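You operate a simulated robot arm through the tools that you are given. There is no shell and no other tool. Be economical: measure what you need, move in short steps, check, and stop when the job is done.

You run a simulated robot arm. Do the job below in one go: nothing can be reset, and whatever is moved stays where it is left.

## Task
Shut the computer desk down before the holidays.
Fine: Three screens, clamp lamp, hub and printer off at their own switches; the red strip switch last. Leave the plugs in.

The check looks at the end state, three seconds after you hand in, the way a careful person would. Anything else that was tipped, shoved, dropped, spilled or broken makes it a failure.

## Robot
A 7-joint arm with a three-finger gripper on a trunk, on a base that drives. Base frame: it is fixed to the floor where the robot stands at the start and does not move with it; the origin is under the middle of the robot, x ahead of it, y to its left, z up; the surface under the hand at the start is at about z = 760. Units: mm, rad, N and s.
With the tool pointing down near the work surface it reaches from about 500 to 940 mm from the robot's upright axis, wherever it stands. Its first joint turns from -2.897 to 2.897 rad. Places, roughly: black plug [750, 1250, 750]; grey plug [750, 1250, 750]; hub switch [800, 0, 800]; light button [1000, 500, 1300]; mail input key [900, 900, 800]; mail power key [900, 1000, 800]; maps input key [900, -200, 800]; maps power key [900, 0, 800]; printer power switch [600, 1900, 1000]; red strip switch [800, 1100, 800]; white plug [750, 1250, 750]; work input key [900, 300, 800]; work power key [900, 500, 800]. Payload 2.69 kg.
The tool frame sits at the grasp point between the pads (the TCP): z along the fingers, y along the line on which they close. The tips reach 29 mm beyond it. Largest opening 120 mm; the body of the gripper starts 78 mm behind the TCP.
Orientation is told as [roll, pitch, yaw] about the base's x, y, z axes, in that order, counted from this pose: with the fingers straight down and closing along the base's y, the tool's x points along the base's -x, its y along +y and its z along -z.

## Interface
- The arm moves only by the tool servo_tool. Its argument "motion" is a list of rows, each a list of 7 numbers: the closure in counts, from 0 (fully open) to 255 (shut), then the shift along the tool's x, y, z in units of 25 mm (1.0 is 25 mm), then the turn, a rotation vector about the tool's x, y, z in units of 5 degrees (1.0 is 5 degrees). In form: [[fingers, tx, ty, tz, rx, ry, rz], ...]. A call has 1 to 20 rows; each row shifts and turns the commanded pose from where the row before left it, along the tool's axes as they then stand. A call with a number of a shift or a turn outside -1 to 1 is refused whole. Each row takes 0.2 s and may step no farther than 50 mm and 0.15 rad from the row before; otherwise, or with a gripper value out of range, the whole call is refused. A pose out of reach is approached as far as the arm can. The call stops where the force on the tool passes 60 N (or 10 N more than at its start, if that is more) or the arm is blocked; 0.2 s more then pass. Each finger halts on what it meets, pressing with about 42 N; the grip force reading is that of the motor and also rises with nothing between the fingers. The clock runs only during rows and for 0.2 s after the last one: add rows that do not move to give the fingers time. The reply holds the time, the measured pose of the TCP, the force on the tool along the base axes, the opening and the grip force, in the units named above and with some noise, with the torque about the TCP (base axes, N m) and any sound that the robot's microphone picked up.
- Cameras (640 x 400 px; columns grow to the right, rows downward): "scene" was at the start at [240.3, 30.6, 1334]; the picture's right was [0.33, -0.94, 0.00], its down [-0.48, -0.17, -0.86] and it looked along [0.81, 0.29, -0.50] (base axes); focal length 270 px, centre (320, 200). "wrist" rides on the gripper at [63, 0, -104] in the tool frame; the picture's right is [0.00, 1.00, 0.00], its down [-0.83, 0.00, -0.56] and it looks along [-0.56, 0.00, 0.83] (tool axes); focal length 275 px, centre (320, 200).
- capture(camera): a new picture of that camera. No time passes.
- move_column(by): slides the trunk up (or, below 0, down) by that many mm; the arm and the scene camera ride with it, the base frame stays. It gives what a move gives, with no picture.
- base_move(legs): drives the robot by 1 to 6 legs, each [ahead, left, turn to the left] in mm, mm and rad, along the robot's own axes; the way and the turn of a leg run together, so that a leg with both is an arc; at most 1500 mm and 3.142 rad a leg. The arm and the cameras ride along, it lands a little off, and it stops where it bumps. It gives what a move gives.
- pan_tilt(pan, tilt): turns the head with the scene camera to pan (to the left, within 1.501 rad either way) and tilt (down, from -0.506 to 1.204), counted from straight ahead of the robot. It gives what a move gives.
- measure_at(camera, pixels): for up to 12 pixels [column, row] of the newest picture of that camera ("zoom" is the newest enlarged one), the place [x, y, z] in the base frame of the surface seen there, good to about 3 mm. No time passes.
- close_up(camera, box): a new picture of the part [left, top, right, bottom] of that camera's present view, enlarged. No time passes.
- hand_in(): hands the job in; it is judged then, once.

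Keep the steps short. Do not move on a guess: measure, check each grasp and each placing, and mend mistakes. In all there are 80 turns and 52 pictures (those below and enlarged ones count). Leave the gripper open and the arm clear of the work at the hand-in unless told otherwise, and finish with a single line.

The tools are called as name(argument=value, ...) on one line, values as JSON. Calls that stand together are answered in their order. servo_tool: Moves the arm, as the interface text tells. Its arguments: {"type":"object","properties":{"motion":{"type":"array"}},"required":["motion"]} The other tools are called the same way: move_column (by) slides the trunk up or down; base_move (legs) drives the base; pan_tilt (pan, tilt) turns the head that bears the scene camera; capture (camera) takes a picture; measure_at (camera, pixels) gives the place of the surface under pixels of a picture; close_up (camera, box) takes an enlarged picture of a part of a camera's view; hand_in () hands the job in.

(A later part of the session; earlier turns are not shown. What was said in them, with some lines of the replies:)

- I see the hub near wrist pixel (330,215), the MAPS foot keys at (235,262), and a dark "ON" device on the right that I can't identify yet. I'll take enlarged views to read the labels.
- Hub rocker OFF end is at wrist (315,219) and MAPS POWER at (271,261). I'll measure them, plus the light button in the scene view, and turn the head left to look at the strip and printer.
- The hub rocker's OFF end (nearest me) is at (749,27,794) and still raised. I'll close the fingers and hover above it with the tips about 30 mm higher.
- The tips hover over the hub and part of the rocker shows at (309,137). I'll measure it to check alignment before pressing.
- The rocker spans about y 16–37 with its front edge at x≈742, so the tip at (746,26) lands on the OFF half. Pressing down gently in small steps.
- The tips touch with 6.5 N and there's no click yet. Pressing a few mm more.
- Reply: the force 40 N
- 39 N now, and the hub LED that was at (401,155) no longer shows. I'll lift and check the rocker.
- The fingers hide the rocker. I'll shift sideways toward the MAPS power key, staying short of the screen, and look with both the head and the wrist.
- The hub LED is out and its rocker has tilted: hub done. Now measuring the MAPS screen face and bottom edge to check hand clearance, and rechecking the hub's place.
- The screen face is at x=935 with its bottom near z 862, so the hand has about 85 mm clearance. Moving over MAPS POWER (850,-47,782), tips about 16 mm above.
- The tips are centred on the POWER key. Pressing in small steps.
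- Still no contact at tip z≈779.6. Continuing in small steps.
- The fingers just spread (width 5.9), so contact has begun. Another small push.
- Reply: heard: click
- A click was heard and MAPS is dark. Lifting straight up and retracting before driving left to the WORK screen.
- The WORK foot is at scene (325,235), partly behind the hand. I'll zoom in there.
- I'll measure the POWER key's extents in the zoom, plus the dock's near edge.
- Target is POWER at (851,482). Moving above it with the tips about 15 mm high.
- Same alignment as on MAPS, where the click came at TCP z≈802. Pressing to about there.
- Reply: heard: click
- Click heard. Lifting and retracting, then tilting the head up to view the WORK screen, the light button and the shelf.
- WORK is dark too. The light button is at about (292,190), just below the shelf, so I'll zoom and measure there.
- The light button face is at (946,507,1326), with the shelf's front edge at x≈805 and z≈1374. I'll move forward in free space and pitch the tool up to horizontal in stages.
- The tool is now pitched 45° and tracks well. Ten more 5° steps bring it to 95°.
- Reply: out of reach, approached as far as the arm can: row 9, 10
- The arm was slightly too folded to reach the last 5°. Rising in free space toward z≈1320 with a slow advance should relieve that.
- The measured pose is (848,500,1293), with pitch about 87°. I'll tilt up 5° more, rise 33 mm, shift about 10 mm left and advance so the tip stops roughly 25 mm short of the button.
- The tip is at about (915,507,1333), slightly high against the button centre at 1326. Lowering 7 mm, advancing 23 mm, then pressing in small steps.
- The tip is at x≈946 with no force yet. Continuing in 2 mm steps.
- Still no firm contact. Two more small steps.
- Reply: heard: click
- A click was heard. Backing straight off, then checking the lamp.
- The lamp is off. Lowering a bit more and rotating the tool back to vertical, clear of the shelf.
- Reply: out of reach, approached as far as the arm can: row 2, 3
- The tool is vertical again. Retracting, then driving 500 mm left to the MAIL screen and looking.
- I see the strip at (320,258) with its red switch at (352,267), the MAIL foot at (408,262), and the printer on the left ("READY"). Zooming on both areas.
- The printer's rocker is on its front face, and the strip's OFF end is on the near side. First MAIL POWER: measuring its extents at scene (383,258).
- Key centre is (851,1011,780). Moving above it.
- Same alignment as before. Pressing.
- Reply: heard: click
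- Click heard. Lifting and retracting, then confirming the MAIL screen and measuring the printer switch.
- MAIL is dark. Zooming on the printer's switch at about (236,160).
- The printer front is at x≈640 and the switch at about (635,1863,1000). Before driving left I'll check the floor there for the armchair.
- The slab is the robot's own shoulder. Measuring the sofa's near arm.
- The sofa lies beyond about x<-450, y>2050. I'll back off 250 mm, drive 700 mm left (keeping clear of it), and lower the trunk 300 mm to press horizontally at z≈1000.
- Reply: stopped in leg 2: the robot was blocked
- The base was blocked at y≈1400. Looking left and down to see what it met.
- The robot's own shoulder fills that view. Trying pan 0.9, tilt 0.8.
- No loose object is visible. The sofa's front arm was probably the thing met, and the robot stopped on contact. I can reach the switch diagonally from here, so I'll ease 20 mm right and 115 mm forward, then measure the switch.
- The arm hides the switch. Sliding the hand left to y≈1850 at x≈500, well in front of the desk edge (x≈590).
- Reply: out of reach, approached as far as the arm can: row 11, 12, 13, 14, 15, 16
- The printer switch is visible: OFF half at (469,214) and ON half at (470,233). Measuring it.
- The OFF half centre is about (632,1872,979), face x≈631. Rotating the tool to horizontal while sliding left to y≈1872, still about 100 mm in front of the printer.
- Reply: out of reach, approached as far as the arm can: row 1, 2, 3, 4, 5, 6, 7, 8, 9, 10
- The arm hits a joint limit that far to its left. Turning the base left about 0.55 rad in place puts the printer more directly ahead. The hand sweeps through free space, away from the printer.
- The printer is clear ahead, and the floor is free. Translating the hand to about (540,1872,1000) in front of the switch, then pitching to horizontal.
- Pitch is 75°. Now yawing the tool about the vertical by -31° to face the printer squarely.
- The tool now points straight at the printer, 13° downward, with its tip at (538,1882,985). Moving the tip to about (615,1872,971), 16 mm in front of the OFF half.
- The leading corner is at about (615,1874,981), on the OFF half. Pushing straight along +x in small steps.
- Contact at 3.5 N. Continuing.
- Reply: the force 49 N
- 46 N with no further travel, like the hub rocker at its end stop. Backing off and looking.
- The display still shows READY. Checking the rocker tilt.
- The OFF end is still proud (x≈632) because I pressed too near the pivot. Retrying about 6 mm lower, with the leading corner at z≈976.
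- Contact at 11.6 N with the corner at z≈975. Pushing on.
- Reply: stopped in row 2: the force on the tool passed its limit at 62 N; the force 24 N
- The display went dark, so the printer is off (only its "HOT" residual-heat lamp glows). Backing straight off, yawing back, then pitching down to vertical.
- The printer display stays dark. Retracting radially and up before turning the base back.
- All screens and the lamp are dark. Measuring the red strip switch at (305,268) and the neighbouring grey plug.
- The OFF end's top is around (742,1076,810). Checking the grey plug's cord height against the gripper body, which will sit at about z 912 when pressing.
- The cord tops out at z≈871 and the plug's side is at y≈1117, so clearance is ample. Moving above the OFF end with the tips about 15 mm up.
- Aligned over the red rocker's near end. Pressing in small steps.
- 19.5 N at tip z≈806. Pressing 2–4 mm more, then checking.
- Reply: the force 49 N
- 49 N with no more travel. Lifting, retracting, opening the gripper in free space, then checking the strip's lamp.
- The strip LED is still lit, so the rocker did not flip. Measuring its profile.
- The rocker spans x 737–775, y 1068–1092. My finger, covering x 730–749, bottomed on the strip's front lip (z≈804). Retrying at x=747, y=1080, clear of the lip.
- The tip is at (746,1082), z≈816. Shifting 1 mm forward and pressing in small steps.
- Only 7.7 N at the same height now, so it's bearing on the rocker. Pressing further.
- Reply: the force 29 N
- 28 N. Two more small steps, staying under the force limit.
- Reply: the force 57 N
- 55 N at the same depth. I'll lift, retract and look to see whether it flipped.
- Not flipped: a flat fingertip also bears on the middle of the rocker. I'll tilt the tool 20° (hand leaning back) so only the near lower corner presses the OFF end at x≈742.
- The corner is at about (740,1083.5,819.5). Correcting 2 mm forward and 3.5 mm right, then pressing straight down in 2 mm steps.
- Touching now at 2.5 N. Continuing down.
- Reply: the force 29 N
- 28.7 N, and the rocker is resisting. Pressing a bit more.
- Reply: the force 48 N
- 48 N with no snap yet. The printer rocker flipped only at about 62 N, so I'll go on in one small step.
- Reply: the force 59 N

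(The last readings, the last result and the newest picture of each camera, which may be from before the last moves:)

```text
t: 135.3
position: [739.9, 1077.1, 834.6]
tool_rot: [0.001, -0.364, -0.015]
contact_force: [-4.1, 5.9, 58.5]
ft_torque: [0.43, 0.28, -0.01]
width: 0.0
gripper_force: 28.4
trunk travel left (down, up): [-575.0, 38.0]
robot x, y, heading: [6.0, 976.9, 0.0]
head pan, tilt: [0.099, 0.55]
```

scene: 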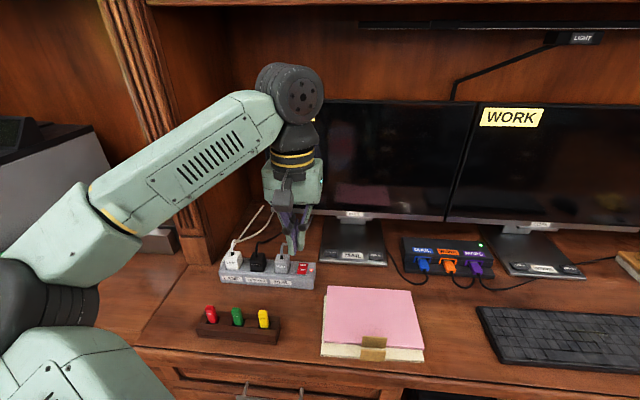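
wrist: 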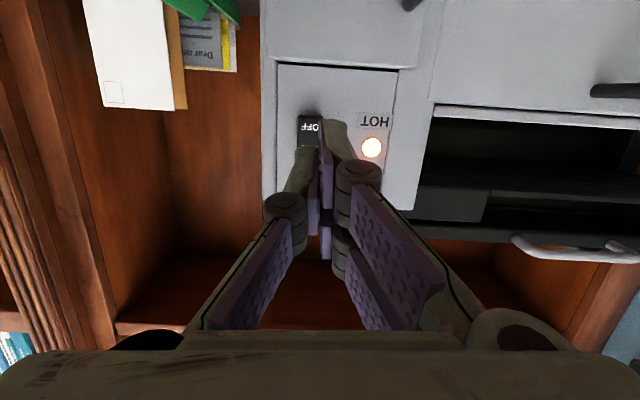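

58 N with no flip, and the torque shows I'm pressing on the strip's lip. From the wrist picture, the two fingertips are staggered: the +y finger sits about 10 mm nearer the robot. I'll lift 25 mm and tilt 10° more so only that finger's corner presses, then re-aim.

servo_tool(motion=[[255, -0.34, 0, -0.94, 0, 0, 0], [255, 0, 0, 0, 0, -1, 0], [255, 0, 0, 0, 0, -1, 0], [255, 0, 0, 0, 0, 0, 0]])

close_up(camera="wrist", box=[260, 70, 420, 170])

measure_at(camera="zoom", pixels=[[290, 220], [300, 215], [330, 215], [300, 260], [200, 330], [215, 325], [180, 260], [200, 280], [220, 250], [240, 240], [350, 230], [320, 205]])

```text
t: 136.3
position: [741.7, 1077.9, 850.2]
tool_rot: [0.004, -0.521, -0.017]
contact_force: [0.1, 0.5, -1.2]
ft_torque: [-0.01, -0.01, 0.0]
width: 0.1
gripper_force: 28.7
trunk travel left (down, up): [-575.0, 38.0]
robot x, y, heading: [7.4, 976.7, -0.003]
head pan, tilt: [0.099, 0.55]
```

```text
4.00 times, centred on (340, 120) of wrist
```

zoom: 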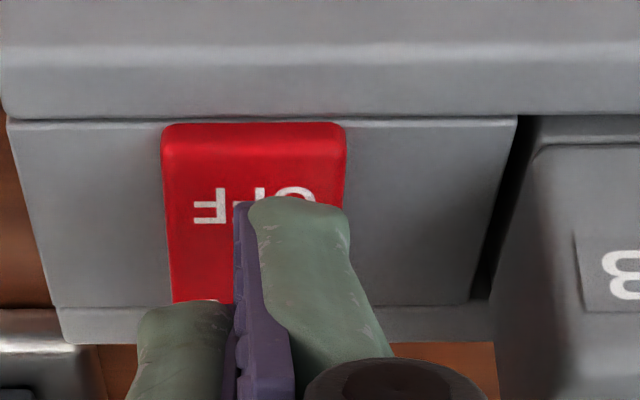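

```text
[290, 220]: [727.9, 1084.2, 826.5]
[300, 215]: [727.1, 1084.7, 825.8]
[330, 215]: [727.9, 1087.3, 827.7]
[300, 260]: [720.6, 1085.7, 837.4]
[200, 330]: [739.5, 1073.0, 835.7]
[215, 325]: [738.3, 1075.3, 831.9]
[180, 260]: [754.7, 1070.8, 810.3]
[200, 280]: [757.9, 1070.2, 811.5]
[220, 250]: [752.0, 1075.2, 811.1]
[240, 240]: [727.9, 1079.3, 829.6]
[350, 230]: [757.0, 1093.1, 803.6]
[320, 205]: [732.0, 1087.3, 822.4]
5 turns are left
```

Confirmed: the +y finger's low corner is at about (731,1085,821) and has been landing on the lip. Moving 12 mm forward and 4 mm right, then pressing down in 2 mm steps with the force stop as guard.

servo_tool(motion=[[255, -0.416, -0.16, 0.239, 0, 0, 0], [255, 0, 0, 0, 0, 0, 0], [255, 0.159, 0, 0.277, 0, 0, 0], [255, 0.04, 0, 0.069, 0, 0, 0], [255, 0.04, 0, 0.069, 0, 0, 0], [255, 0.04, 0, 0.069, 0, 0, 0], [255, 0.04, 0, 0.069, 0, 0, 0], [255, 0.04, 0, 0.069, 0, 0, 0], [255, 0.03, 0, 0.052, 0, 0, 0], [255, 0.03, 0, 0.052, 0, 0, 0], [255, 0.03, 0, 0.052, 0, 0, 0]])

```text
t: 138.4
position: [754.3, 1075.0, 841.9]
tool_rot: [0.004, -0.544, -0.018]
contact_force: [-15.0, 0.7, 30.6]
ft_torque: [0.07, 0.68, 0.01]
width: 0.0
gripper_force: 28.3
trunk travel left (down, up): [-575.0, 38.0]
robot x, y, heading: [6.5, 977.8, -0.0]
head pan, tilt: [0.099, 0.55]
stopped in row 10: the force on the tool passed its limit at 62 N (the readings are from after the stop); the commanded pose is now the measured one
4 turns are left
```

It stopped at 62 N, and the torque puts the contact near x≈747, on the rocker but still close to its pivot. I'll lift 8 mm, shift back 5 mm for more leverage, press again to the force stop, then retract and use the last picture to check.

servo_tool(motion=[[255, -0.166, 0, -0.274, 0, 0, 0], [255, 0.171, 0, -0.104, 0, 0, 0], [255, 0, 0, 0, 0, 0, 0], [255, 0.124, 0, 0.205, 0, 0, 0], [255, 0.041, 0, 0.068, 0, 0, 0], [255, 0.041, 0, 0.068, 0, 0, 0], [255, 0.041, 0, 0.068, 0, 0, 0], [255, 0.041, 0, 0.068, 0, 0, 0], [255, 0.041, 0, 0.068, 0, 0, 0], [255, 0.041, 0, 0.068, 0, 0, 0]])

servo_tool(motion=[[255, -0.5, 0, -0.85, 0, 0, 0], [255, -0.5, 0, -0.85, 0, 0, 0], [255, -0.5, 0, -0.85, 0, 0, 0], [255, -0.5, 0, -0.85, 0, 0, 0], [255, -0.5, 0, -0.85, 0, 0, 0], [255, -0.5, 0, -0.85, 0, 0, 0], [255, -0.5, 0, -0.85, 0, 0, 0], [255, -0.5, 0, -0.85, 0, 0, 0], [255, 0.855, 0, -0.518, 0, 0, 0], [255, 0.855, 0, -0.518, 0, 0, 0], [255, 0.855, 0, -0.518, 0, 0, 0], [255, 0.855, 0, -0.518, 0, 0, 0], [255, 0.855, 0, -0.518, 0, 0, 0], [255, 0, 0, 0, 0, 0, 0]])

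close_up(camera="scene", box=[210, 215, 370, 315])

measure_at(camera="zoom", pixels=[[367, 236], [367, 231], [368, 225], [368, 220], [369, 210], [370, 200], [371, 196], [371, 193]])

```text
t: 140.3
position: [749.6, 1075.9, 840.9]
tool_rot: [0.005, -0.555, -0.02]
contact_force: [-16.7, 0.8, 30.7]
ft_torque: [0.15, 0.73, 0.05]
width: 0.1
gripper_force: 28.4
trunk travel left (down, up): [-575.0, 38.0]
robot x, y, heading: [2.8, 975.0, -0.002]
head pan, tilt: [0.099, 0.55]
stopped in row 9: the force on the tool passed its limit at 63 N (the readings are from after the stop); the commanded pose is now the measured one
```

```text
t: 143.3
position: [624.5, 1077.7, 1032.3]
tool_rot: [0.006, -0.546, -0.017]
contact_force: [-0.2, 0.4, -0.5]
ft_torque: [0.0, -0.01, -0.01]
width: 0.0
gripper_force: 28.2
trunk travel left (down, up): [-575.0, 38.0]
robot x, y, heading: [6.0, 973.3, -0.004]
head pan, tilt: [0.099, 0.55]
```

```text
4.00 times, centred on (290, 265) of scene
```

zoom: 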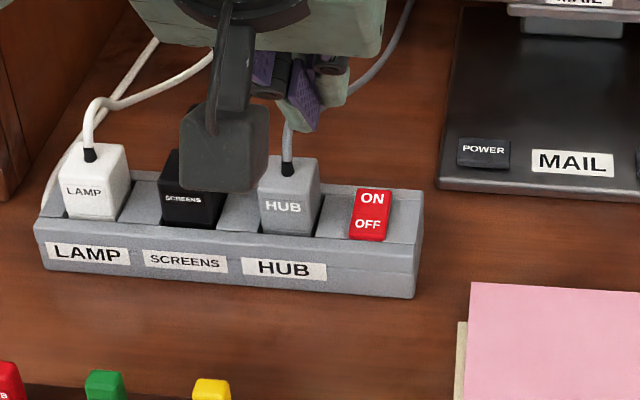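

```text
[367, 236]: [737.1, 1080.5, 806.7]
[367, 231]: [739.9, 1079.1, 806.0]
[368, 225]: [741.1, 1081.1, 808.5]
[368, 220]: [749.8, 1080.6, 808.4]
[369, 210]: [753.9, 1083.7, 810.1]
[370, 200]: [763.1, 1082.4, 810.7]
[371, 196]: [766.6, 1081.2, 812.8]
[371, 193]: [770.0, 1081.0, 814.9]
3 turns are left
```

The strip LED is out and its rocker has flipped (ON end up at 815, OFF end down at 806), with all the plugs still in. Backing away further and opening the gripper in free space.

servo_tool(motion=[[255, -0.5, 0, -0.85, 0, 0, 0], [0, 0, 0, 0, 0, 0, 0], [0, 0, 0, 0, 0, 0, 0], [0, 0, 0, 0, 0, 0, 0], [0, 0, 0, 0, 0, 0, 0], [0, 0, 0, 0, 0, 0, 0], [0, 0, 0, 0, 0, 0, 0], [0, 0, 0, 0, 0, 0, 0], [0, 0, 0, 0, 0, 0, 0], [0, 0, 0, 0, 0, 0, 0]])

```text
t: 145.5
position: [626.1, 1077.2, 1057.4]
tool_rot: [0.003, -0.548, -0.019]
contact_force: [-0.5, 0.3, 0.2]
ft_torque: [-0.02, 0.01, -0.02]
width: 120.0
gripper_force: 0.0
trunk travel left (down, up): [-575.0, 38.0]
robot x, y, heading: [6.7, 979.2, 0.002]
head pan, tilt: [0.099, 0.55]
2 turns are left
```

The gripper is open at 120 mm and clear of the desk. Everything is off, so I'm handing in.

hand_in()

```text
The job is handed in.
```

The three screens, lamp, hub and printer are off at their own switches, and the red strip switch went off last with the plugs left in; the printer's "HOT" light was still lit when last seen, and the base bumped something out of view, probably the sofa, while driving to the printer.
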